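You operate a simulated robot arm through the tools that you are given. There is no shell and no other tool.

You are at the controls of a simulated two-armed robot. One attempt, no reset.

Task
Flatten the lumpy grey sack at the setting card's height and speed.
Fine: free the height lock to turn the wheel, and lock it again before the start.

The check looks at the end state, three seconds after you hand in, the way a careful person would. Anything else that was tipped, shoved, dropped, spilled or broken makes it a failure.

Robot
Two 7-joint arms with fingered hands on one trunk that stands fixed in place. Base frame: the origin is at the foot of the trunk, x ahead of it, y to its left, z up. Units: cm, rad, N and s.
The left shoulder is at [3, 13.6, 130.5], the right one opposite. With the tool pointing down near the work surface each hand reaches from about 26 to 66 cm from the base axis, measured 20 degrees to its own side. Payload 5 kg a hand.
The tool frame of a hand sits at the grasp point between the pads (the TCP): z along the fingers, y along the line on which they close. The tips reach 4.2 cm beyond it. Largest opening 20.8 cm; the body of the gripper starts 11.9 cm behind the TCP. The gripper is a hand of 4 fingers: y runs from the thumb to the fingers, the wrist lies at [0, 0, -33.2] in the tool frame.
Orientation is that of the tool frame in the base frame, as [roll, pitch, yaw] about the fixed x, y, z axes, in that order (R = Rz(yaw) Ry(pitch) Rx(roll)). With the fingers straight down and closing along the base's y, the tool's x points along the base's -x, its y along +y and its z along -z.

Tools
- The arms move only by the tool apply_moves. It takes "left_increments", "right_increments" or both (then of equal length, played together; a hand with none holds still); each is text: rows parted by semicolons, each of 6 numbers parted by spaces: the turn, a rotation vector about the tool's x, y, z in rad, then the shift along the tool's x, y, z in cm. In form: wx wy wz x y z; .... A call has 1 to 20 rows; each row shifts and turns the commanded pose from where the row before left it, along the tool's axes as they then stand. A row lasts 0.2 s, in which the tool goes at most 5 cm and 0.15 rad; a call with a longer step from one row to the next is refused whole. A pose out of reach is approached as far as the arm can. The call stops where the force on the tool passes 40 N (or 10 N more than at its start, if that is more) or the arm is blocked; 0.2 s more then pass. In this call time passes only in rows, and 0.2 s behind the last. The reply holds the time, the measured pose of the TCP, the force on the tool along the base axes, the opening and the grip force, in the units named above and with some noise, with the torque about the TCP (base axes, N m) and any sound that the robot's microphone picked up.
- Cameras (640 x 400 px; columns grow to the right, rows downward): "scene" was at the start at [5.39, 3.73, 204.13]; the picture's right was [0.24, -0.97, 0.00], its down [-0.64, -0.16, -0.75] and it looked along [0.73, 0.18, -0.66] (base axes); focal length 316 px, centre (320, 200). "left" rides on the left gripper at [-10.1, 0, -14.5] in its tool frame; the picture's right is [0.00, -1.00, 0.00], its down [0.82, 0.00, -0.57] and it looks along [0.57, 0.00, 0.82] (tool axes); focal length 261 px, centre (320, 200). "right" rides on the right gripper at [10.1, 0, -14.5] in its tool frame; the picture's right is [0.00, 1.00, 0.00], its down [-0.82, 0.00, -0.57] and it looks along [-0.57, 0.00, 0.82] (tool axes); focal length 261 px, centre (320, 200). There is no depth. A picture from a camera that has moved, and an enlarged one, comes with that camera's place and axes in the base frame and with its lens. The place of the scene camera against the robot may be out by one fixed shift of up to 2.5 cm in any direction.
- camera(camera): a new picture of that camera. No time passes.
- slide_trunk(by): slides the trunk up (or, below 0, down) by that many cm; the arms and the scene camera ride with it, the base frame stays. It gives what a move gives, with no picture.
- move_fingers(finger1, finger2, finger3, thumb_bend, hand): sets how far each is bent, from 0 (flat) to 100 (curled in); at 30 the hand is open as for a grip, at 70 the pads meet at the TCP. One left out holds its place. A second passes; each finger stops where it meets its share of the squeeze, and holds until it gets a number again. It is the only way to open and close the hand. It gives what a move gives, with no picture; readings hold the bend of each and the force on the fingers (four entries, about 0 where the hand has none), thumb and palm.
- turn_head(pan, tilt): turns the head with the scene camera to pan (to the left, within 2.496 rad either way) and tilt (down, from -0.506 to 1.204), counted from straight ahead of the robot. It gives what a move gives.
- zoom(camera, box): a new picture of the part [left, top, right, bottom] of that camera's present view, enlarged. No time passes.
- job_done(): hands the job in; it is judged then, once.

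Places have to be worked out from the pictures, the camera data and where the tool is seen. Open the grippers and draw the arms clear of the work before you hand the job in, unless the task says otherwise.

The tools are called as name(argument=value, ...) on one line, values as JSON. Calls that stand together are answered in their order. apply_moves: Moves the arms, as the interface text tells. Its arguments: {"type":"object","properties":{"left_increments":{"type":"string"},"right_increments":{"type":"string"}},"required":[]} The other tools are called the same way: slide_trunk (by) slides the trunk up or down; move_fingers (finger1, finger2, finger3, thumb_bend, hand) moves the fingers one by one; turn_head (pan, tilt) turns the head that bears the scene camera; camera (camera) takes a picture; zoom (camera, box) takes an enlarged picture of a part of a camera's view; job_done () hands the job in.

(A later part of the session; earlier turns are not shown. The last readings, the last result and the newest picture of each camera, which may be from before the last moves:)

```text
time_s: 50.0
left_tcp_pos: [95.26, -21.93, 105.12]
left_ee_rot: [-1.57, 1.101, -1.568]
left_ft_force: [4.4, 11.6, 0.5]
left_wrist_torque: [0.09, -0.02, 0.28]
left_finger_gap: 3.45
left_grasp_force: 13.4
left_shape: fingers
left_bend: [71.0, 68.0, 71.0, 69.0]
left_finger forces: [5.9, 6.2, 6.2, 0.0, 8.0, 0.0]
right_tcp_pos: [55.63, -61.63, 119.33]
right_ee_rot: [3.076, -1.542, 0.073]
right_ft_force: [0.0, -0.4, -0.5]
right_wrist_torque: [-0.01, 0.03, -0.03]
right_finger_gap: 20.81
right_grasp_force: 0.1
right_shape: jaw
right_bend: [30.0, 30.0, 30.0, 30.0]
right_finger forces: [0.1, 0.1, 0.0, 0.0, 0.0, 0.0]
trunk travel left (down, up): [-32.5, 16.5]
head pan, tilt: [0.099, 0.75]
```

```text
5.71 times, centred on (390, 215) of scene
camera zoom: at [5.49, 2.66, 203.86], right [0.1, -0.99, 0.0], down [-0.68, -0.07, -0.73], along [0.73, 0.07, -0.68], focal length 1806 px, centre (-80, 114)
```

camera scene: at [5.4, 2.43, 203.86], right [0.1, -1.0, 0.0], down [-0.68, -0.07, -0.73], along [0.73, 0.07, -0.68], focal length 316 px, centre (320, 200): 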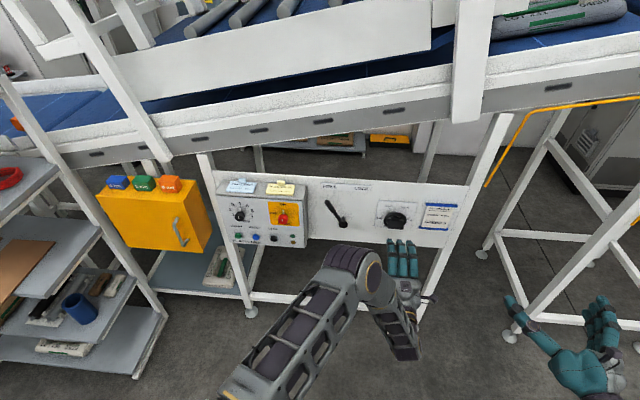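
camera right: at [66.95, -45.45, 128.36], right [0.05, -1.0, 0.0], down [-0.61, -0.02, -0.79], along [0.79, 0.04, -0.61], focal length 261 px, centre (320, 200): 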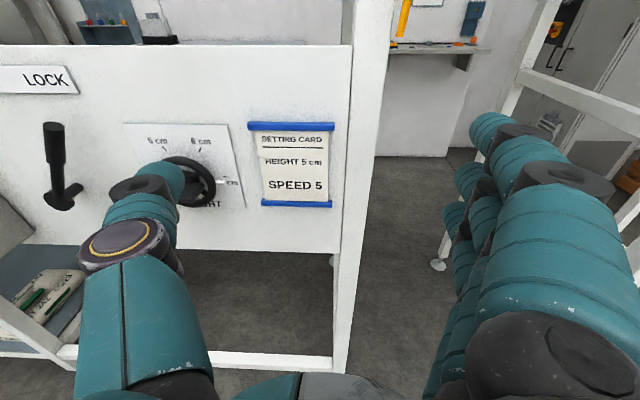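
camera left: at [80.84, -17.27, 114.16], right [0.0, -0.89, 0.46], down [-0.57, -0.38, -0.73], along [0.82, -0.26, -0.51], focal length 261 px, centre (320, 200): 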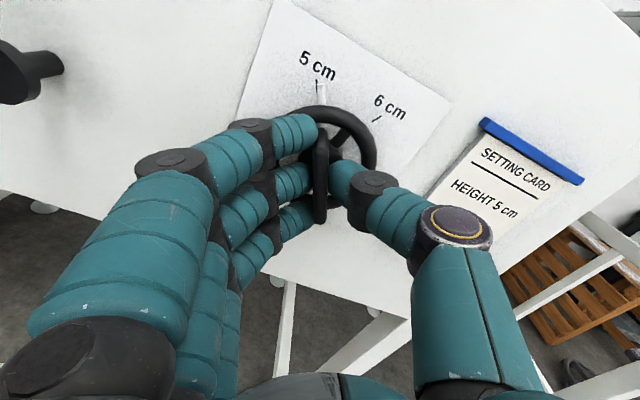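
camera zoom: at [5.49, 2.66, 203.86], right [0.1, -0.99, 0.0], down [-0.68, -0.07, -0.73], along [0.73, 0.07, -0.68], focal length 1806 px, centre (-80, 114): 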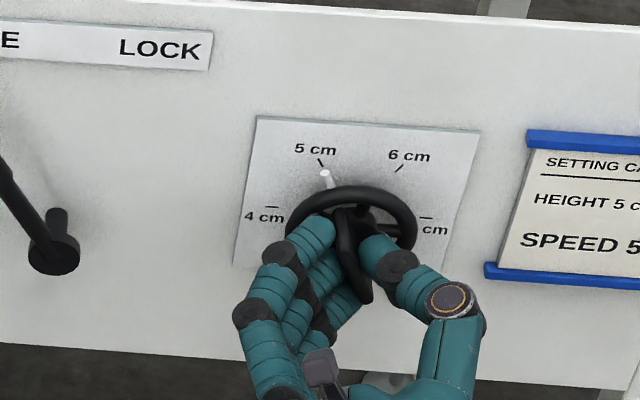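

The pointer is nearly at the 5 cm tick (116.9° turned by the hand reading). I zoom to judge the rest.

zoom(camera="left", box=[270, 30, 390, 150])

apply_moves(left_increments="0 0 -0.054 0 0 0")

zoom(camera="left", box=[270, 30, 390, 150])

```text
3.33 times, centred on (330, 90) of left
camera zoom: at [80.84, -17.27, 114.16], right [0.0, -0.89, 0.46], down [-0.57, -0.38, -0.73], along [0.82, -0.26, -0.51], focal length 869 px, centre (287, 567)
```

zoom: 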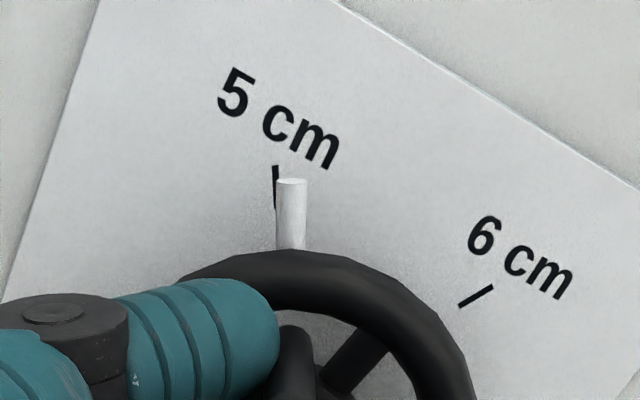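

```text
time_s: 50.4
left_tcp_pos: [95.17, -21.79, 105.11]
left_ee_rot: [-1.572, 1.048, -1.572]
left_ft_force: [2.9, 11.8, 0.6]
left_wrist_torque: [0.04, -0.04, 0.33]
left_finger_gap: 3.44
left_grasp_force: 13.6
left_shape: fingers
left_bend: [71.0, 68.0, 71.0, 69.0]
left_finger forces: [6.2, 6.1, 6.1, 0.0, 8.3, 0.0]
right_tcp_pos: [55.56, -61.61, 119.43]
right_ee_rot: [3.079, -1.543, 0.074]
right_ft_force: [-0.1, 0.1, -0.8]
right_wrist_torque: [-0.01, 0.02, -0.01]
right_finger_gap: 20.8
right_grasp_force: 0.2
right_shape: jaw
right_bend: [30.0, 30.0, 30.0, 30.0]
right_finger forces: [0.0, 0.0, 0.1, 0.1, 0.0, 0.0]
trunk travel left (down, up): [-32.5, 16.5]
head pan, tilt: [0.099, 0.75]
```

```text
3.33 times, centred on (330, 90) of left
camera zoom: at [80.85, -16.81, 113.89], right [0.0, -0.86, 0.5], down [-0.57, -0.41, -0.71], along [0.82, -0.29, -0.49], focal length 869 px, centre (287, 567)
```

zoom: 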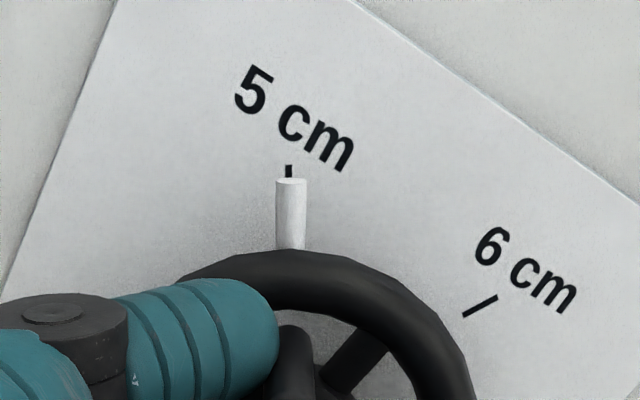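

The pointer now sits right on the 5 cm tick. I release gently to a narrow gap, back straight out, and check the pointer.

move_fingers(hand="left", finger1=65, finger2=65, finger3=65, thumb_bend=65)

zoom(camera="left", box=[270, 30, 390, 150])

apply_moves(left_increments="0 0 0 0 0 -1.5; 0 0 0 0 0 -2; 0 0 0 0 0 -3; 0 0 0 0 0 -4; 0 0 0 0 0 -4")

camera(camera="left")

zoom(camera="scene", box=[340, 180, 440, 250])

```text
time_s: 51.4
left_tcp_pos: [95.29, -22.17, 105.15]
left_ee_rot: [-1.572, 1.048, -1.571]
left_ft_force: [0.0, -1.4, 0.3]
left_wrist_torque: [0.01, -0.02, 0.0]
left_finger_gap: 4.84
left_grasp_force: 0.1
left_shape: fingers
left_bend: [65.0, 65.0, 65.0, 65.0]
left_finger forces: [0.0, 0.0, 0.1, 0.1, 0.0, 0.0]
right_tcp_pos: [55.53, -61.54, 119.34]
right_ee_rot: [3.102, -1.542, 0.049]
right_ft_force: [-1.0, -0.3, -0.2]
right_wrist_torque: [0.01, -0.02, -0.02]
right_finger_gap: 20.79
right_grasp_force: 0.0
right_shape: jaw
right_bend: [30.0, 30.0, 30.0, 30.0]
right_finger forces: [0.0, 0.0, 0.0, 0.1, 0.0, 0.0]
trunk travel left (down, up): [-32.5, 16.5]
head pan, tilt: [0.099, 0.75]
```

```text
3.33 times, centred on (330, 90) of left
camera zoom: at [80.81, -16.93, 113.9], right [0.0, -0.86, 0.5], down [-0.57, -0.41, -0.71], along [0.82, -0.29, -0.49], focal length 869 px, centre (287, 567)
```

zoom: 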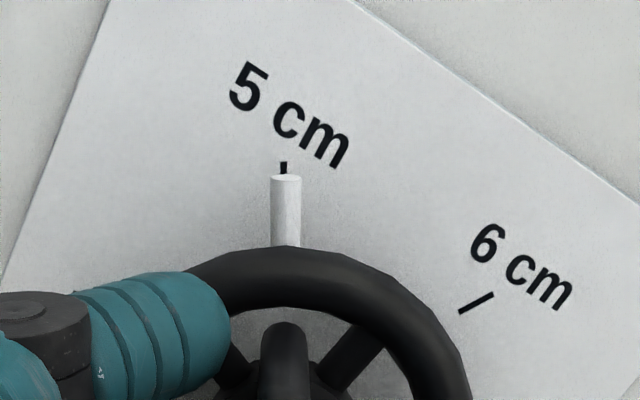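

```text
time_s: 52.6
left_tcp_pos: [80.78, -21.97, 105.38]
left_ee_rot: [-1.567, 1.048, -1.569]
left_ft_force: [0.0, 1.0, 0.9]
left_wrist_torque: [-0.01, 0.08, 0.02]
left_finger_gap: 4.85
left_grasp_force: 0.1
left_shape: fingers
left_bend: [65.0, 65.0, 65.0, 65.0]
left_finger forces: [0.1, 0.0, 0.0, 0.1, 0.0, 0.0]
right_tcp_pos: [55.51, -61.59, 119.4]
right_ee_rot: [3.107, -1.544, 0.047]
right_ft_force: [-0.3, -0.4, -0.3]
right_wrist_torque: [0.03, 0.0, 0.01]
right_finger_gap: 20.81
right_grasp_force: 0.0
right_shape: jaw
right_bend: [30.0, 30.0, 30.0, 30.0]
right_finger forces: [0.1, 0.1, 0.0, 0.1, 0.0, 0.0]
trunk travel left (down, up): [-32.5, 16.5]
head pan, tilt: [0.099, 0.75]
```

```text
taken
camera left: at [66.24, -16.83, 114.08], right [0.0, -0.86, 0.5], down [-0.57, -0.41, -0.71], along [0.82, -0.29, -0.49], focal length 261 px, centre (320, 200)
```

left: 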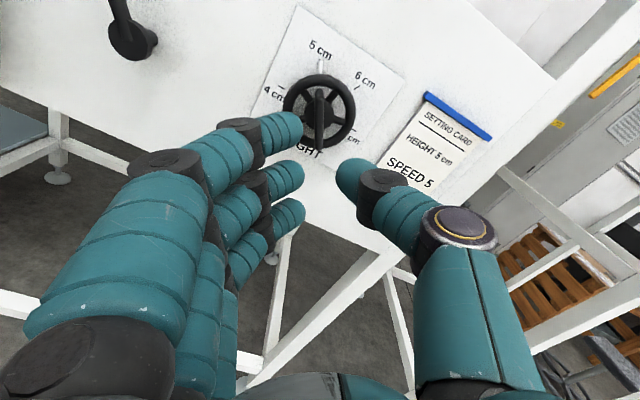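

```text
5.71 times, centred on (390, 215) of scene
camera zoom: at [5.35, 2.5, 203.87], right [0.1, -0.99, 0.0], down [-0.68, -0.07, -0.73], along [0.73, 0.07, -0.68], focal length 1806 px, centre (-80, 114)
```

zoom: 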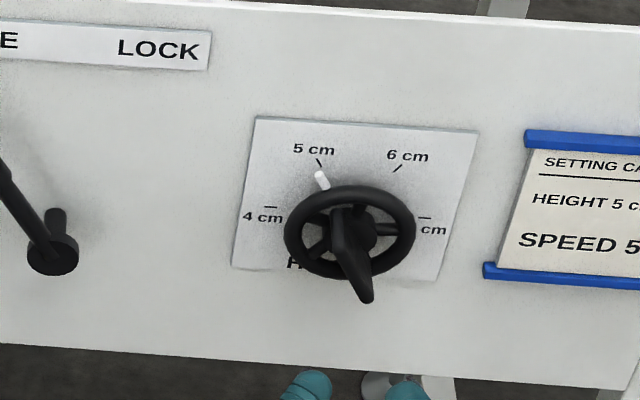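

The wheel stays on 5 cm. Now back to the lever: I move the left hand (still rolled −30°, matching the lever at FREE) to in front of the lever's grip and open it a little.

apply_moves(left_increments="0 0 0 -3.17 3.46 0; 0 0 0 -3.17 3.46 0; 0 0 0 -3.17 3.46 0; 0 0 0 -3.17 3.46 0; 0 0 0 -3.17 3.46 0; 0 0 0 -3.17 3.46 0")

move_fingers(hand="left", finger1=57, finger2=57, finger3=57, thumb_bend=57)

camera(camera="left")

```text
time_s: 54.0
left_tcp_pos: [80.28, 5.42, 111.35]
left_ee_rot: [-1.57, 1.047, -1.572]
left_ft_force: [-0.4, -0.3, -0.6]
left_wrist_torque: [-0.03, 0.04, 0.0]
left_finger_gap: 4.9
left_grasp_force: 0.1
left_shape: fingers
left_bend: [65.0, 65.0, 65.0, 65.0]
left_finger forces: [0.0, 0.1, 0.1, 0.1, 0.0, 0.1]
right_tcp_pos: [55.39, -61.54, 119.38]
right_ee_rot: [3.045, -1.545, 0.102]
right_ft_force: [-0.6, 1.6, 1.1]
right_wrist_torque: [-0.01, 0.11, -0.14]
right_finger_gap: 20.79
right_grasp_force: 0.1
right_shape: jaw
right_bend: [30.0, 30.0, 30.0, 30.0]
right_finger forces: [0.0, 0.0, 0.0, 0.0, 0.0, 0.0]
trunk travel left (down, up): [-32.5, 16.5]
head pan, tilt: [0.099, 0.75]
```

```text
time_s: 55.0
left_tcp_pos: [80.59, 5.41, 111.33]
left_ee_rot: [-1.572, 1.049, -1.571]
left_ft_force: [0.5, 0.8, -0.1]
left_wrist_torque: [0.05, 0.02, 0.0]
left_finger_gap: 8.95
left_grasp_force: 0.1
left_shape: fingers
left_bend: [56.0, 56.0, 56.0, 56.0]
left_finger forces: [0.0, 0.1, 0.1, 0.0, 0.0, 0.0]
right_tcp_pos: [55.51, -61.72, 119.39]
right_ee_rot: [3.106, -1.541, 0.046]
right_ft_force: [-0.4, -0.2, -0.4]
right_wrist_torque: [-0.01, 0.02, 0.01]
right_finger_gap: 20.8
right_grasp_force: 0.1
right_shape: jaw
right_bend: [30.0, 30.0, 30.0, 30.0]
right_finger forces: [0.0, 0.0, 0.0, 0.0, 0.0, 0.0]
trunk travel left (down, up): [-32.5, 16.5]
head pan, tilt: [0.099, 0.75]
```

```text
taken
camera left: at [66.08, 10.53, 120.07], right [0.0, -0.86, 0.5], down [-0.57, -0.41, -0.71], along [0.82, -0.29, -0.49], focal length 261 px, centre (320, 200)
```

left: 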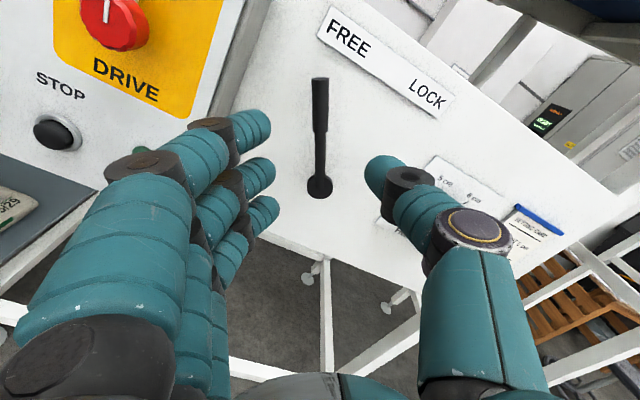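

The lever is again on the hand's mid-plane. I advance 16 cm and close the loose cage.

apply_moves(left_increments="0 0 0 0 0 4; 0 0 0 0 0 4; 0 0 0 0 0 4; 0 0 0 0 0 4")

move_fingers(hand="left", finger1=65, finger2=65, finger3=65, thumb_bend=65)

apply_moves(left_increments="0 0 0.12 0 -1.25 0; 0 0 0.12 0 -1.25 0; 0 0 0.12 0 -1.25 0; 0 0 0.12 0 -1.25 0; 0 0 0.12 0 -1.25 0; 0 0 0.12 0 -1.25 0; 0 0 0.12 0 -1.25 0")

camera(camera="left")

```text
time_s: 56.0
left_tcp_pos: [96.8, 5.54, 111.23]
left_ee_rot: [-1.574, 1.049, -1.572]
left_ft_force: [0.5, 0.0, -0.1]
left_wrist_torque: [-0.06, -0.1, 0.04]
left_finger_gap: 8.96
left_grasp_force: 0.1
left_shape: fingers
left_bend: [56.0, 56.0, 56.0, 56.0]
left_finger forces: [0.0, 0.0, 0.1, 0.0, 0.1, 0.0]
right_tcp_pos: [55.56, -61.55, 119.25]
right_ee_rot: [3.115, -1.543, 0.037]
right_ft_force: [0.4, -0.3, -0.4]
right_wrist_torque: [0.01, -0.02, 0.03]
right_finger_gap: 20.79
right_grasp_force: 0.1
right_shape: jaw
right_bend: [30.0, 30.0, 30.0, 30.0]
right_finger forces: [0.0, 0.0, 0.0, 0.1, 0.0, 0.0]
trunk travel left (down, up): [-32.5, 16.5]
head pan, tilt: [0.099, 0.75]
```

```text
time_s: 57.0
left_tcp_pos: [96.54, 5.4, 111.37]
left_ee_rot: [-1.571, 1.05, -1.569]
left_ft_force: [0.4, 0.0, 0.2]
left_wrist_torque: [0.0, 0.01, -0.03]
left_finger_gap: 5.01
left_grasp_force: 0.1
left_shape: fingers
left_bend: [65.0, 65.0, 65.0, 65.0]
left_finger forces: [0.0, 0.1, 0.0, 0.0, 0.1, 0.1]
right_tcp_pos: [55.64, -61.55, 119.31]
right_ee_rot: [3.102, -1.545, 0.05]
right_ft_force: [-0.4, 0.2, -0.3]
right_wrist_torque: [-0.02, -0.03, 0.01]
right_finger_gap: 20.83
right_grasp_force: 0.0
right_shape: jaw
right_bend: [30.0, 30.0, 30.0, 30.0]
right_finger forces: [0.1, 0.0, 0.0, 0.1, 0.0, 0.0]
trunk travel left (down, up): [-32.5, 16.5]
head pan, tilt: [0.099, 0.75]
```

```text
time_s: 58.6
left_tcp_pos: [96.83, -3.03, 112.79]
left_ee_rot: [1.568, 1.249, 1.572]
left_ft_force: [0.5, 0.0, 0.3]
left_wrist_torque: [0.01, -0.02, -0.03]
left_finger_gap: 5.02
left_grasp_force: 0.0
left_shape: fingers
left_bend: [65.0, 65.0, 65.0, 65.0]
left_finger forces: [0.1, 0.0, 0.0, 0.0, 0.0, 0.0]
right_tcp_pos: [55.59, -61.66, 119.39]
right_ee_rot: [3.128, -1.543, 0.025]
right_ft_force: [0.7, -0.5, 0.1]
right_wrist_torque: [0.02, -0.02, 0.08]
right_finger_gap: 20.8
right_grasp_force: 0.1
right_shape: jaw
right_bend: [30.0, 30.0, 30.0, 30.0]
right_finger forces: [0.0, 0.0, 0.0, 0.0, 0.0, 0.0]
trunk travel left (down, up): [-32.5, 16.5]
head pan, tilt: [0.099, 0.75]
```

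```text
taken
camera left: at [82.41, -6.08, 122.33], right [0.0, -0.95, -0.31], down [-0.57, 0.26, -0.78], along [0.82, 0.18, -0.54], focal length 261 px, centre (320, 200)
```

left: 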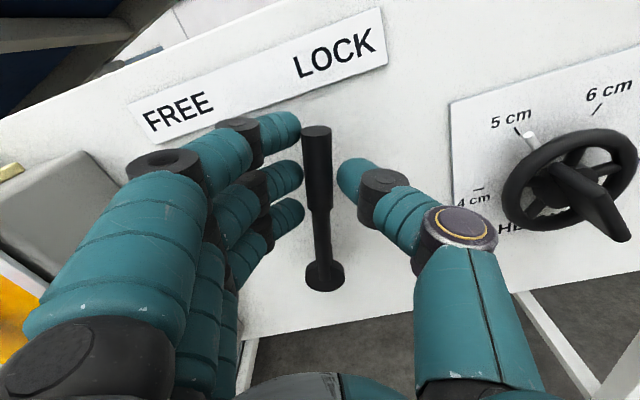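

The lever is following toward LOCK (now about 15° past upright). I continue until I feel the stop.

apply_moves(left_increments="0 0 0.12 0.1 -1.25 0; 0 0 0.12 0.1 -1.25 0; 0 0 0.1 0.1 -1.05 0; 0 0 0.06 0.05 -0.65 0")

camera(camera="left")

```text
time_s: 59.6
left_tcp_pos: [96.76, -6.12, 110.76]
left_ee_rot: [1.567, 0.853, 1.573]
left_ft_force: [-4.7, 13.0, 6.2]
left_wrist_torque: [-0.51, -0.32, 0.44]
left_finger_gap: 5.97
left_grasp_force: 6.2
left_shape: fingers
left_bend: [60.0, 63.0, 65.0, 65.0]
left_finger forces: [8.2, 4.1, 0.0, 0.0, 0.1, 0.1]
right_tcp_pos: [55.57, -61.43, 119.43]
right_ee_rot: [3.072, -1.545, 0.081]
right_ft_force: [0.1, 0.1, 0.5]
right_wrist_torque: [-0.02, 0.0, -0.04]
right_finger_gap: 20.8
right_grasp_force: 0.2
right_shape: jaw
right_bend: [30.0, 30.0, 30.0, 30.0]
right_finger forces: [0.1, 0.0, 0.0, 0.1, 0.1, 0.0]
trunk travel left (down, up): [-32.5, 16.5]
head pan, tilt: [0.099, 0.75]
```

```text
taken
camera left: at [82.32, -12.73, 118.37], right [0.01, -0.75, -0.66], down [-0.57, 0.54, -0.62], along [0.82, 0.38, -0.43], focal length 261 px, centre (320, 200)
```

left: 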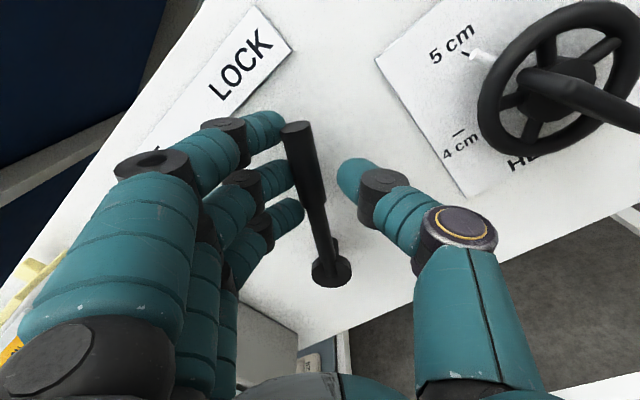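

Fingers felt ~12 N at the stop: LOCK reached. I ease off, open, and withdraw.

apply_moves(left_increments="0 0 -0.08 0 0.85 0; 0 0 -0.06 0 0.65 0")

move_fingers(hand="left", finger1=57, finger2=57, finger3=57, thumb_bend=57)

apply_moves(left_increments="0 0 0 0 0 -4; 0 0 0 0 0 -4; 0 0 0 0 0 -4; 0 0 0 0 0 -4")

camera(camera="left")

zoom(camera="scene", box=[300, 160, 460, 260])

```text
time_s: 60.2
left_tcp_pos: [96.66, -5.76, 111.35]
left_ee_rot: [1.572, 0.991, 1.569]
left_ft_force: [-0.4, -0.2, 0.5]
left_wrist_torque: [-0.01, 0.01, 0.0]
left_finger_gap: 5.08
left_grasp_force: 0.0
left_shape: fingers
left_bend: [64.0, 65.0, 65.0, 65.0]
left_finger forces: [0.4, 0.0, 0.0, 0.0, 0.0, 0.0]
right_tcp_pos: [55.56, -61.74, 119.31]
right_ee_rot: [3.097, -1.545, 0.053]
right_ft_force: [0.4, -0.2, -0.2]
right_wrist_torque: [0.01, 0.0, -0.03]
right_finger_gap: 20.76
right_grasp_force: 0.1
right_shape: jaw
right_bend: [30.0, 30.0, 30.0, 30.0]
right_finger forces: [0.0, 0.1, 0.0, 0.0, 0.1, 0.0]
trunk travel left (down, up): [-32.5, 16.5]
head pan, tilt: [0.099, 0.75]
```

```text
time_s: 61.2
left_tcp_pos: [96.74, -5.38, 111.6]
left_ee_rot: [1.571, 0.99, 1.57]
left_ft_force: [0.0, -0.7, 0.7]
left_wrist_torque: [0.03, -0.02, 0.04]
left_finger_gap: 8.96
left_grasp_force: 0.1
left_shape: fingers
left_bend: [56.0, 56.0, 56.0, 56.0]
left_finger forces: [0.1, 0.1, 0.0, 0.0, 0.1, 0.0]
right_tcp_pos: [55.57, -61.58, 119.33]
right_ee_rot: [3.108, -1.545, 0.045]
right_ft_force: [0.3, 0.9, 0.0]
right_wrist_torque: [0.0, -0.03, 0.01]
right_finger_gap: 20.78
right_grasp_force: 0.0
right_shape: jaw
right_bend: [30.0, 30.0, 30.0, 30.0]
right_finger forces: [0.1, 0.0, 0.1, 0.1, 0.0, 0.1]
trunk travel left (down, up): [-32.5, 16.5]
head pan, tilt: [0.099, 0.75]
```

```text
time_s: 62.2
left_tcp_pos: [80.6, -5.37, 111.73]
left_ee_rot: [1.57, 0.991, 1.571]
left_ft_force: [-0.8, -0.9, 0.3]
left_wrist_torque: [0.02, 0.04, -0.04]
left_finger_gap: 8.97
left_grasp_force: 0.0
left_shape: fingers
left_bend: [56.0, 56.0, 56.0, 56.0]
left_finger forces: [0.0, 0.0, 0.1, 0.0, 0.0, 0.0]
right_tcp_pos: [55.47, -61.62, 119.3]
right_ee_rot: [3.11, -1.545, 0.039]
right_ft_force: [-0.1, 0.6, 0.5]
right_wrist_torque: [0.0, -0.02, 0.0]
right_finger_gap: 20.81
right_grasp_force: 0.1
right_shape: jaw
right_bend: [30.0, 30.0, 30.0, 30.0]
right_finger forces: [0.1, 0.0, 0.0, 0.0, 0.1, 0.0]
trunk travel left (down, up): [-32.5, 16.5]
head pan, tilt: [0.099, 0.75]
```

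```text
taken
camera left: at [66.25, -10.8, 120.12], right [0.0, -0.84, -0.54], down [-0.57, 0.45, -0.69], along [0.82, 0.31, -0.48], focal length 261 px, centre (320, 200)
```

left: 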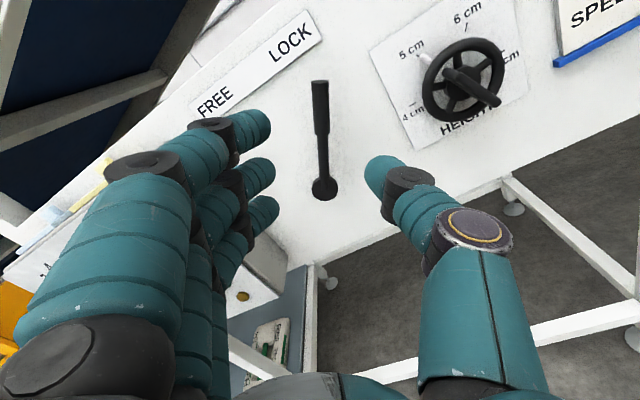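

```text
4.00 times, centred on (380, 210) of scene
camera zoom: at [5.37, 2.47, 203.86], right [0.1, -1.0, 0.0], down [-0.68, -0.07, -0.73], along [0.73, 0.07, -0.68], focal length 1264 px, centre (80, 160)
```

zoom: 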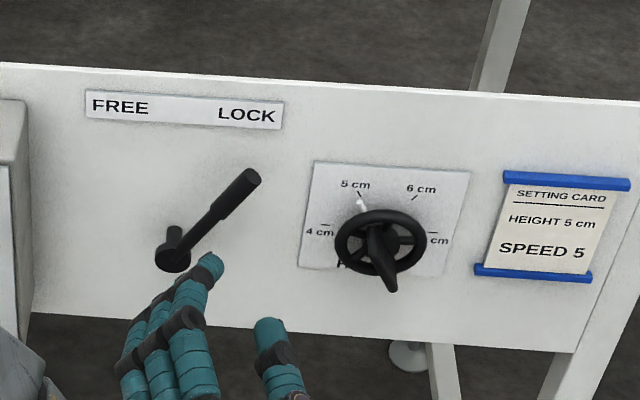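

Lever at LOCK, wheel at 5 cm. Next the speed knob: I level the left hand's roll, retreat a bit, and move it left to in front of the knob at about [76, 42, 111].

apply_moves(left_increments="0 0 -0.145 0 0 -1; 0 0 -0.145 0 0 -1; 0 0 -0.145 0 0 -1; 0 0 -0.145 0 0 -1; 0 0 0 0 4.7 0; 0 0 0 0 4.7 0; 0 0 0 0 4.7 0; 0 0 0 0 4.7 0; 0 0 0 0 4.7 0; 0 0 0 0 4.7 0; 0 0 0 0 4.7 0; 0 0 0 0 4.7 0; 0 0 0 0 4.7 0; 0 0 0 0 4.7 0")

camera(camera="left")

camera(camera="scene")

```text
time_s: 65.2
left_tcp_pos: [76.83, 41.82, 111.46]
left_ee_rot: [-1.434, 1.566, -1.432]
left_ft_force: [-0.1, -1.4, 0.1]
left_wrist_torque: [0.03, -0.04, 0.04]
left_finger_gap: 9.03
left_grasp_force: 0.0
left_shape: fingers
left_bend: [56.0, 56.0, 56.0, 56.0]
left_finger forces: [0.0, 0.1, 0.0, 0.1, 0.0, 0.0]
right_tcp_pos: [55.41, -61.56, 119.43]
right_ee_rot: [3.064, -1.544, 0.085]
right_ft_force: [-1.6, 0.8, 1.4]
right_wrist_torque: [-0.05, 0.06, -0.07]
right_finger_gap: 20.79
right_grasp_force: 0.0
right_shape: jaw
right_bend: [30.0, 30.0, 30.0, 30.0]
right_finger forces: [0.1, 0.0, 0.1, 0.0, 0.0, 0.0]
trunk travel left (down, up): [-32.5, 16.5]
head pan, tilt: [0.099, 0.75]
```

```text
taken
camera left: at [62.45, 41.94, 121.57], right [0.0, -1.0, 0.01], down [-0.57, -0.01, -0.82], along [0.82, -0.01, -0.57], focal length 261 px, centre (320, 200)
```

left: 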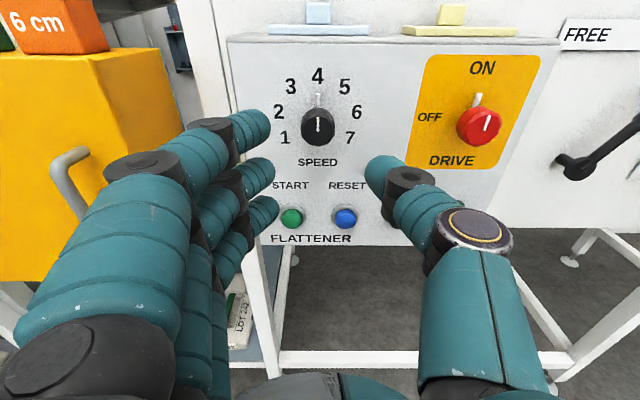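

```text
taken
camera scene: at [5.36, 2.72, 203.86], right [0.1, -1.0, 0.0], down [-0.68, -0.07, -0.73], along [0.73, 0.07, -0.68], focal length 316 px, centre (320, 200)
```

scene: 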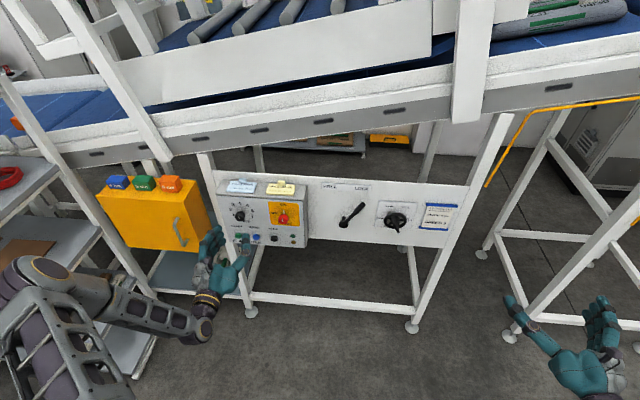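

The press has come down as expected. I zoom on the knob to measure it.

zoom(camera="left", box=[260, 55, 380, 175])

zoom(camera="left", box=[220, 20, 460, 250])

```text
3.33 times, centred on (320, 115) of left
camera zoom: at [62.45, 41.94, 121.57], right [0.0, -1.0, 0.01], down [-0.57, -0.01, -0.82], along [0.82, -0.01, -0.57], focal length 869 px, centre (320, 483)
```

zoom: 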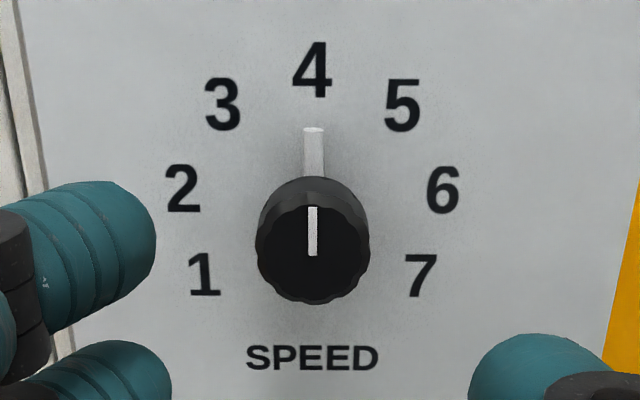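

```text
1.74 times, centred on (340, 135) of left
camera zoom: at [62.45, 41.94, 121.57], right [0.0, -1.0, 0.01], down [-0.57, -0.01, -0.82], along [0.82, -0.01, -0.57], focal length 453 px, centre (285, 313)
```

zoom: 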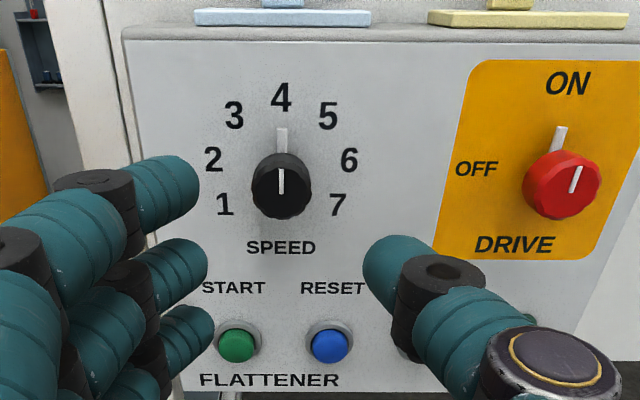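

From the labels' geometry the dial has 40° steps: 5 is 40° clockwise from the present 4. Knob ≈3.5 cm wide, axis near y=42.2, z≈111.5, front at x≈89–90. I open the outer two fingers a bit (only middle finger and thumb will grip) and go 5 cm closer for a better fix.

apply_moves(left_increments="0 0 0 0 0.2 2.5; 0 0 0 0 0.2 2.5")

move_fingers(hand="left", finger1=50, finger2=57, finger3=50, thumb_bend=57)

camera(camera="left")

zoom(camera="left", box=[250, 60, 390, 200])

```text
time_s: 65.8
left_tcp_pos: [81.82, 42.04, 111.5]
left_ee_rot: [-2.278, 1.57, -2.276]
left_ft_force: [-0.4, -0.8, 0.4]
left_wrist_torque: [0.01, 0.01, 0.05]
left_finger_gap: 9.02
left_grasp_force: 0.0
left_shape: fingers
left_bend: [56.0, 56.0, 56.0, 56.0]
left_finger forces: [0.0, 0.1, 0.0, 0.0, 0.0, 0.1]
right_tcp_pos: [55.76, -61.62, 119.26]
right_ee_rot: [3.113, -1.543, 0.036]
right_ft_force: [0.8, 0.6, -0.6]
right_wrist_torque: [0.02, -0.01, 0.0]
right_finger_gap: 20.79
right_grasp_force: 0.0
right_shape: jaw
right_bend: [30.0, 30.0, 30.0, 30.0]
right_finger forces: [0.1, 0.1, 0.0, 0.0, 0.0, 0.0]
trunk travel left (down, up): [-32.5, 16.5]
head pan, tilt: [0.099, 0.75]
```

```text
time_s: 66.8
left_tcp_pos: [81.8, 41.91, 111.45]
left_ee_rot: [-1.266, 1.571, -1.266]
left_ft_force: [-0.1, 0.0, 0.7]
left_wrist_torque: [0.01, 0.0, 0.04]
left_finger_gap: 10.47
left_grasp_force: 0.0
left_shape: fingers
left_bend: [50.0, 56.0, 50.0, 56.0]
left_finger forces: [0.1, 0.0, 0.1, 0.0, 0.1, 0.1]
right_tcp_pos: [55.48, -61.62, 119.47]
right_ee_rot: [3.103, -1.544, 0.045]
right_ft_force: [0.2, 0.6, 1.2]
right_wrist_torque: [-0.02, 0.03, 0.0]
right_finger_gap: 20.81
right_grasp_force: 0.0
right_shape: jaw
right_bend: [30.0, 30.0, 30.0, 30.0]
right_finger forces: [0.0, 0.0, 0.1, 0.0, 0.0, 0.0]
trunk travel left (down, up): [-32.5, 16.5]
head pan, tilt: [0.099, 0.75]
```

```text
taken
camera left: at [67.43, 42.1, 121.63], right [0.0, -1.0, 0.01], down [-0.57, 0.0, -0.82], along [0.82, 0.0, -0.57], focal length 261 px, centre (320, 200)
```

left: 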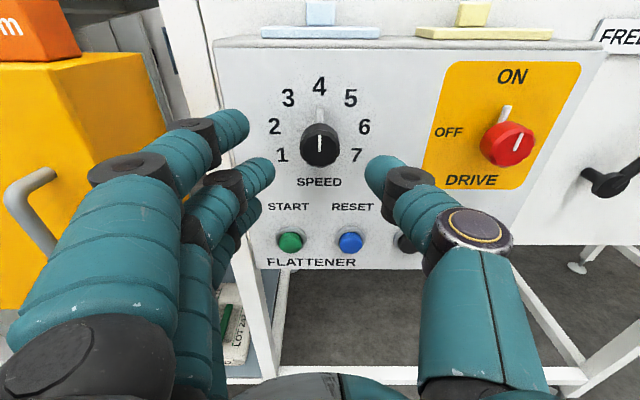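

```text
2.86 times, centred on (320, 130) of left
camera zoom: at [67.43, 42.1, 121.63], right [0.0, -1.0, 0.01], down [-0.57, 0.0, -0.82], along [0.82, 0.0, -0.57], focal length 745 px, centre (320, 400)
```

zoom: 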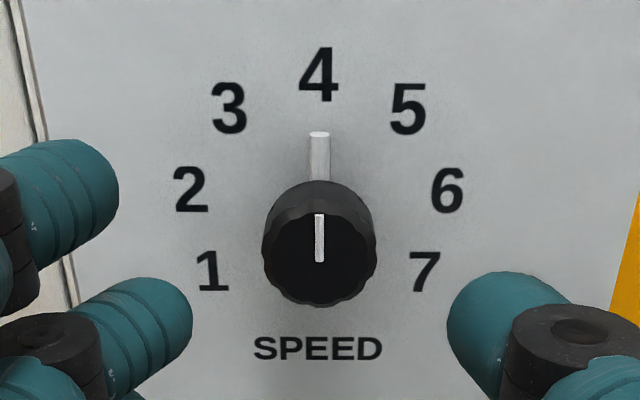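

Refined: knob axis ≈ y 42.0, z 111.3, front ≈ x 90.4, panel face ≈ x 94.5; the hand is lined up with it. I advance 6.7 cm and close the middle finger and thumb on the knob.

apply_moves(left_increments="0 0 0 0.1 0.1 2.3; 0 0 0 0 0 2.2; 0 0 0 0 0 2.2")

camera(camera="left")

zoom(camera="scene", box=[180, 160, 320, 260])

```text
time_s: 67.6
left_tcp_pos: [88.26, 42.25, 111.36]
left_ee_rot: [-1.886, 1.569, -1.886]
left_ft_force: [-1.3, 0.3, -1.0]
left_wrist_torque: [0.02, 0.06, -0.15]
left_finger_gap: 10.52
left_grasp_force: 1.3
left_shape: fingers
left_bend: [50.0, 56.0, 50.0, 56.0]
left_finger forces: [0.1, 0.0, 0.0, 0.0, 2.2, 0.1]
right_tcp_pos: [55.54, -61.59, 119.34]
right_ee_rot: [3.108, -1.545, 0.047]
right_ft_force: [-0.3, 0.6, 0.7]
right_wrist_torque: [-0.02, -0.01, -0.03]
right_finger_gap: 20.8
right_grasp_force: 0.1
right_shape: jaw
right_bend: [30.0, 30.0, 30.0, 30.0]
right_finger forces: [0.1, 0.0, 0.0, 0.1, 0.1, 0.0]
trunk travel left (down, up): [-32.5, 16.5]
head pan, tilt: [0.099, 0.75]
```

```text
taken
camera left: at [73.88, 42.35, 121.46], right [0.0, -1.0, 0.01], down [-0.57, -0.01, -0.82], along [0.82, 0.0, -0.57], focal length 261 px, centre (320, 200)
```

left: 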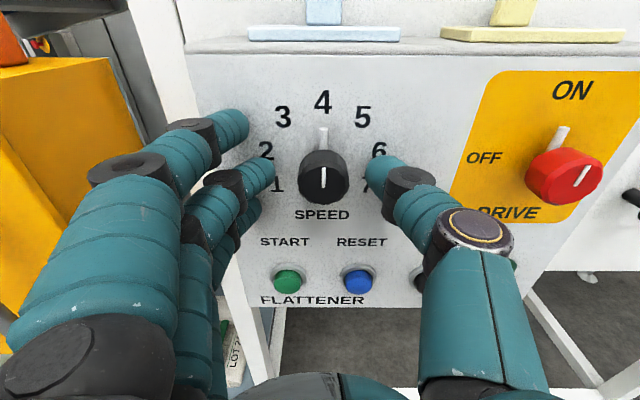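

```text
4.00 times, centred on (250, 210) of scene
camera zoom: at [5.33, 2.5, 203.86], right [0.1, -0.99, 0.0], down [-0.68, -0.07, -0.73], along [0.73, 0.07, -0.68], focal length 1264 px, centre (600, 160)
```

zoom: 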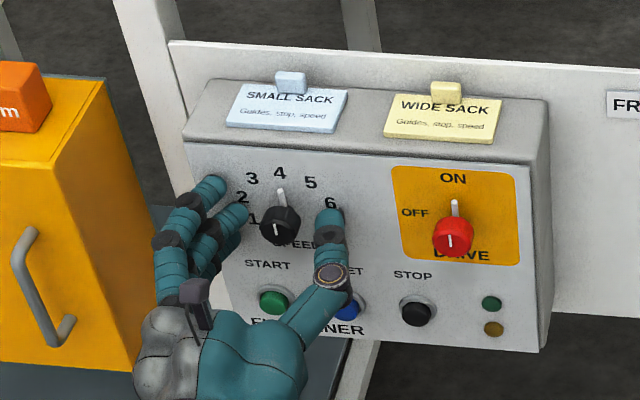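

The thumb just grazes the panel (2 N), so I back off 0.7 cm, then close the middle finger and thumb on the knob.

apply_moves(left_increments="0 0 0 0 -0.1 -0.7")

move_fingers(hand="left", finger2=72, thumb_bend=72)

camera(camera="left")

zoom(camera="scene", box=[180, 160, 320, 260])

```text
time_s: 68.0
left_tcp_pos: [87.68, 42.08, 111.39]
left_ee_rot: [-0.927, 1.57, -0.929]
left_ft_force: [0.7, 1.2, -0.1]
left_wrist_torque: [0.02, 0.04, 0.02]
left_finger_gap: 10.52
left_grasp_force: 0.1
left_shape: fingers
left_bend: [50.0, 56.0, 50.0, 56.0]
left_finger forces: [0.2, 0.1, 0.0, 0.0, 0.0, 0.0]
right_tcp_pos: [55.61, -61.56, 119.25]
right_ee_rot: [3.097, -1.544, 0.051]
right_ft_force: [-0.1, -0.1, -0.7]
right_wrist_torque: [-0.03, -0.01, -0.01]
right_finger_gap: 20.78
right_grasp_force: 0.0
right_shape: jaw
right_bend: [30.0, 30.0, 30.0, 30.0]
right_finger forces: [0.0, 0.0, 0.0, 0.1, 0.1, 0.1]
trunk travel left (down, up): [-32.5, 16.5]
head pan, tilt: [0.099, 0.75]
```

```text
time_s: 69.0
left_tcp_pos: [87.87, 41.82, 111.43]
left_ee_rot: [2.011, 1.57, 2.008]
left_ft_force: [6.6, -9.9, 0.6]
left_wrist_torque: [0.04, -0.04, -0.07]
left_finger_gap: 8.54
left_grasp_force: 14.2
left_shape: fingers
left_bend: [50.0, 63.0, 50.0, 67.0]
left_finger forces: [0.0, 9.9, 0.0, 0.1, 19.5, 0.0]
right_tcp_pos: [55.67, -61.75, 119.31]
right_ee_rot: [3.124, -1.543, 0.027]
right_ft_force: [-0.7, 0.0, -0.2]
right_wrist_torque: [-0.01, 0.01, 0.0]
right_finger_gap: 20.82
right_grasp_force: 0.1
right_shape: jaw
right_bend: [30.0, 30.0, 30.0, 30.0]
right_finger forces: [0.1, 0.0, 0.0, 0.1, 0.0, 0.1]
trunk travel left (down, up): [-32.5, 16.5]
head pan, tilt: [0.099, 0.75]
```

```text
taken
camera left: at [73.35, 42.03, 121.43], right [0.0, -1.0, 0.01], down [-0.57, 0.0, -0.82], along [0.82, 0.0, -0.57], focal length 261 px, centre (320, 200)
```

left: 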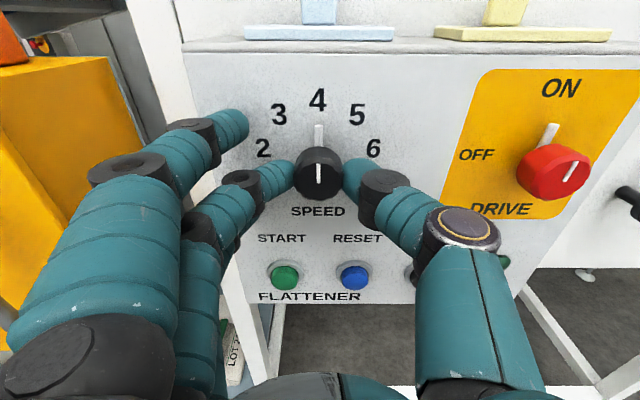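

```text
4.00 times, centred on (250, 210) of scene
camera zoom: at [5.52, 2.39, 203.86], right [0.1, -1.0, 0.0], down [-0.68, -0.07, -0.73], along [0.73, 0.07, -0.68], focal length 1264 px, centre (600, 160)
```

zoom: 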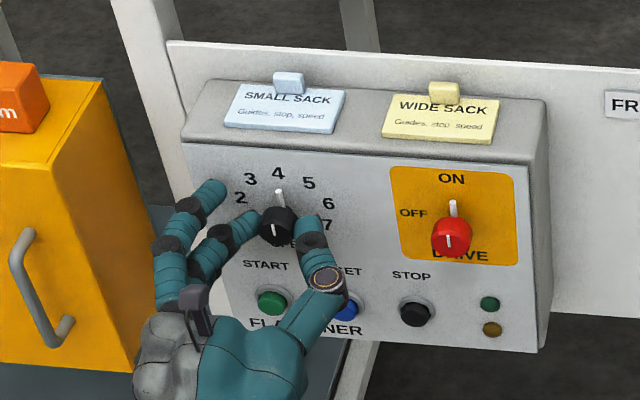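

Firm hold on the knob. I turn it clockwise (+z of the tool) in small rows to about 20° first and check that it follows.

apply_moves(left_increments="0 0 0.07 0 0 0; 0 0 0.07 0 0 0; 0 0 0.07 0 0 0; 0 0 0.07 0 0 0; 0 0 0.07 0 0 0")

camera(camera="left")

zoom(camera="scene", box=[200, 170, 300, 240])

```text
time_s: 70.2
left_tcp_pos: [87.72, 41.96, 111.2]
left_ee_rot: [1.571, 1.219, 1.57]
left_ft_force: [10.3, -7.2, 2.2]
left_wrist_torque: [0.0, -0.11, -0.05]
left_finger_gap: 8.52
left_grasp_force: 13.7
left_shape: fingers
left_bend: [50.0, 63.0, 50.0, 67.0]
left_finger forces: [0.0, 10.5, 0.0, 0.0, 17.0, 0.1]
right_tcp_pos: [55.62, -61.56, 119.2]
right_ee_rot: [3.122, -1.543, 0.028]
right_ft_force: [1.1, 0.0, 0.1]
right_wrist_torque: [0.03, 0.02, 0.01]
right_finger_gap: 20.8
right_grasp_force: 0.0
right_shape: jaw
right_bend: [30.0, 30.0, 30.0, 30.0]
right_finger forces: [0.0, 0.1, 0.0, 0.0, 0.1, 0.1]
trunk travel left (down, up): [-32.5, 16.5]
head pan, tilt: [0.099, 0.75]
```

```text
taken
camera left: at [73.34, 38.63, 120.79], right [0.0, -0.94, -0.34], down [-0.57, 0.28, -0.77], along [0.82, 0.19, -0.54], focal length 261 px, centre (320, 200)
```

left: 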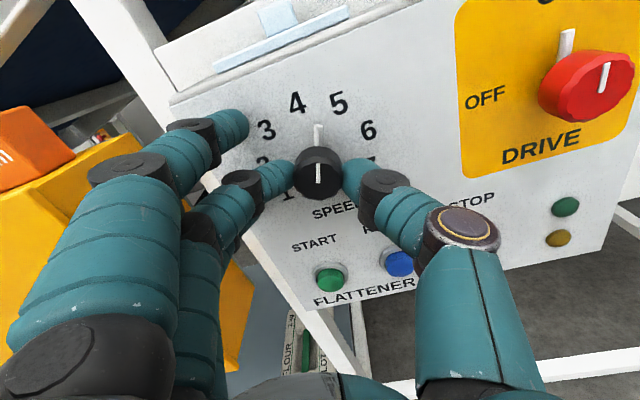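

```text
5.71 times, centred on (250, 205) of scene
camera zoom: at [5.54, 2.41, 203.86], right [0.1, -1.0, 0.0], down [-0.68, -0.07, -0.73], along [0.73, 0.07, -0.68], focal length 1806 px, centre (720, 171)
```

zoom: 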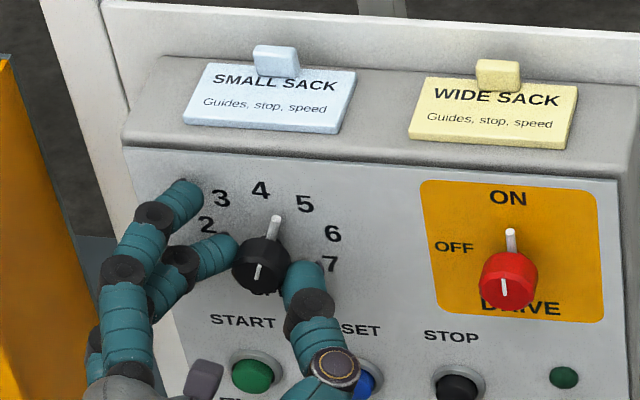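

The knob follows with no slip, halfway between 4 and 5. I turn the other 20°.

apply_moves(left_increments="0 0 0.07 0 0 0; 0 0 0.07 0 0 0; 0 0 0.07 0 0 0; 0 0 0.07 0 0 0; 0 0 0.07 0 0 0")

camera(camera="left")

zoom(camera="left", box=[260, 60, 400, 200])

zoom(camera="scene", box=[200, 170, 300, 240])

```text
time_s: 71.4
left_tcp_pos: [87.72, 42.08, 111.31]
left_ee_rot: [1.572, 0.868, 1.571]
left_ft_force: [10.3, -3.2, -1.8]
left_wrist_torque: [-0.03, -0.1, 0.11]
left_finger_gap: 8.49
left_grasp_force: 13.2
left_shape: fingers
left_bend: [50.0, 62.0, 50.0, 67.0]
left_finger forces: [0.0, 11.3, 0.1, 0.0, 14.8, 0.0]
right_tcp_pos: [55.64, -61.74, 119.28]
right_ee_rot: [3.113, -1.542, 0.039]
right_ft_force: [-0.3, -0.7, -0.8]
right_wrist_torque: [-0.01, 0.0, -0.01]
right_finger_gap: 20.8
right_grasp_force: 0.1
right_shape: jaw
right_bend: [30.0, 30.0, 30.0, 30.0]
right_finger forces: [0.0, 0.0, 0.1, 0.0, 0.1, 0.1]
trunk travel left (down, up): [-32.5, 16.5]
head pan, tilt: [0.099, 0.75]
```

```text
taken
camera left: at [73.33, 35.63, 119.05], right [0.0, -0.77, -0.64], down [-0.57, 0.53, -0.63], along [0.82, 0.37, -0.44], focal length 261 px, centre (320, 200)
```

left: 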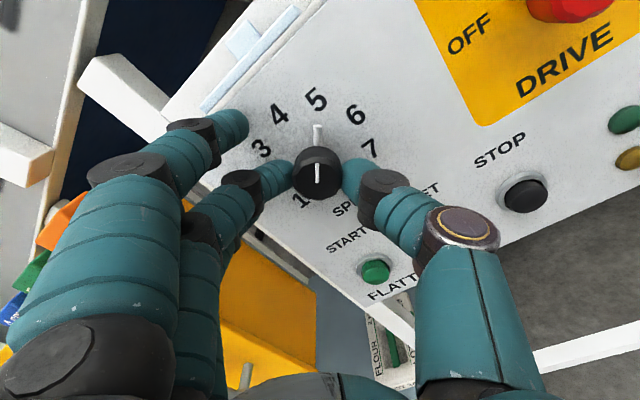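

```text
2.86 times, centred on (330, 130) of left
camera zoom: at [73.33, 35.63, 119.05], right [0.0, -0.77, -0.64], down [-0.57, 0.53, -0.63], along [0.82, 0.37, -0.44], focal length 745 px, centre (291, 400)
```

zoom: 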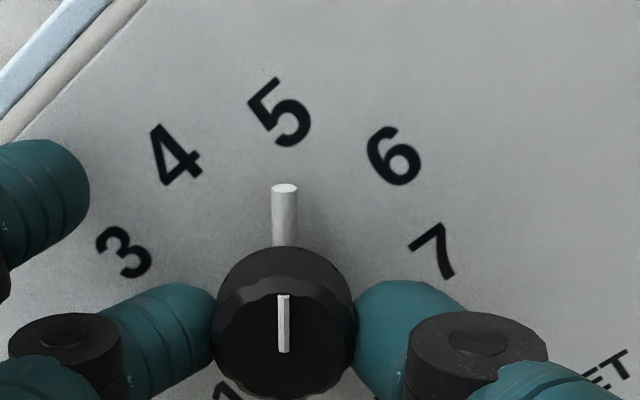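

```text
5.71 times, centred on (250, 205) of scene
camera zoom: at [5.58, 2.47, 203.85], right [0.1, -0.99, 0.0], down [-0.68, -0.07, -0.73], along [0.73, 0.07, -0.68], focal length 1806 px, centre (720, 171)
```

zoom: 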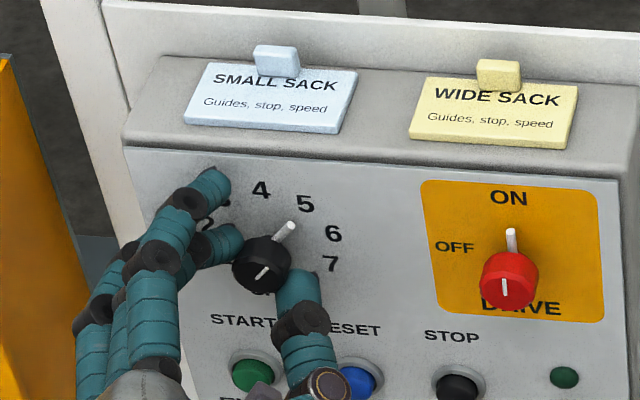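

The pointer is squarely on 5. I release the knob, withdraw, and check the panel.

move_fingers(hand="left", finger2=57, thumb_bend=57)

apply_moves(left_increments="0 0 0 0 0 -2; 0 0 0 0 0 -3; 0 0 0 0 0 -4; 0 0 0 0 0 -4")

camera(camera="left")

zoom(camera="scene", box=[180, 160, 320, 260])

```text
time_s: 72.4
left_tcp_pos: [87.56, 42.01, 111.36]
left_ee_rot: [1.569, 0.871, 1.57]
left_ft_force: [0.3, 0.1, -0.2]
left_wrist_torque: [-0.05, 0.03, 0.03]
left_finger_gap: 10.47
left_grasp_force: 0.0
left_shape: fingers
left_bend: [50.0, 56.0, 50.0, 56.0]
left_finger forces: [0.1, 0.0, 0.1, 0.0, 0.1, 0.1]
right_tcp_pos: [55.51, -61.63, 119.28]
right_ee_rot: [3.1, -1.543, 0.049]
right_ft_force: [-0.1, 0.2, -0.1]
right_wrist_torque: [0.02, 0.01, -0.01]
right_finger_gap: 20.79
right_grasp_force: 0.1
right_shape: jaw
right_bend: [30.0, 30.0, 30.0, 30.0]
right_finger forces: [0.1, 0.1, 0.1, 0.0, 0.0, 0.1]
trunk travel left (down, up): [-32.5, 16.5]
head pan, tilt: [0.099, 0.75]
```

```text
time_s: 73.4
left_tcp_pos: [74.84, 41.9, 111.31]
left_ee_rot: [1.566, 0.87, 1.567]
left_ft_force: [0.3, 0.4, 0.9]
left_wrist_torque: [0.02, 0.09, 0.02]
left_finger_gap: 10.47
left_grasp_force: 0.0
left_shape: fingers
left_bend: [50.0, 56.0, 50.0, 56.0]
left_finger forces: [0.0, 0.0, 0.0, 0.0, 0.0, 0.1]
right_tcp_pos: [55.37, -61.64, 119.38]
right_ee_rot: [3.087, -1.544, 0.062]
right_ft_force: [-0.4, 0.0, -0.3]
right_wrist_torque: [-0.03, 0.04, 0.03]
right_finger_gap: 20.79
right_grasp_force: 0.0
right_shape: jaw
right_bend: [30.0, 30.0, 30.0, 30.0]
right_finger forces: [0.0, 0.0, 0.0, 0.0, 0.0, 0.1]
trunk travel left (down, up): [-32.5, 16.5]
head pan, tilt: [0.099, 0.75]
```

```text
taken
camera left: at [60.34, 35.53, 119.07], right [0.0, -0.77, -0.64], down [-0.57, 0.53, -0.63], along [0.82, 0.37, -0.44], focal length 261 px, centre (320, 200)
```

left: 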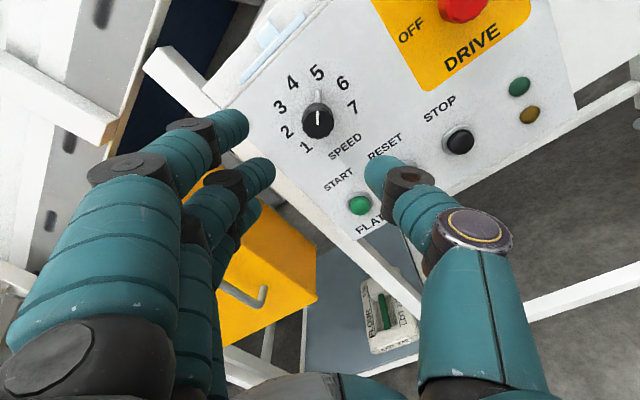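

```text
4.00 times, centred on (250, 210) of scene
camera zoom: at [5.3, 2.59, 203.87], right [0.1, -1.0, 0.0], down [-0.68, -0.07, -0.73], along [0.73, 0.07, -0.68], focal length 1264 px, centre (600, 160)
```

zoom: 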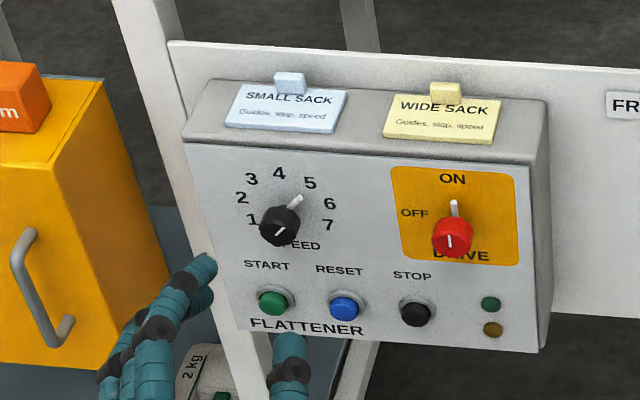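

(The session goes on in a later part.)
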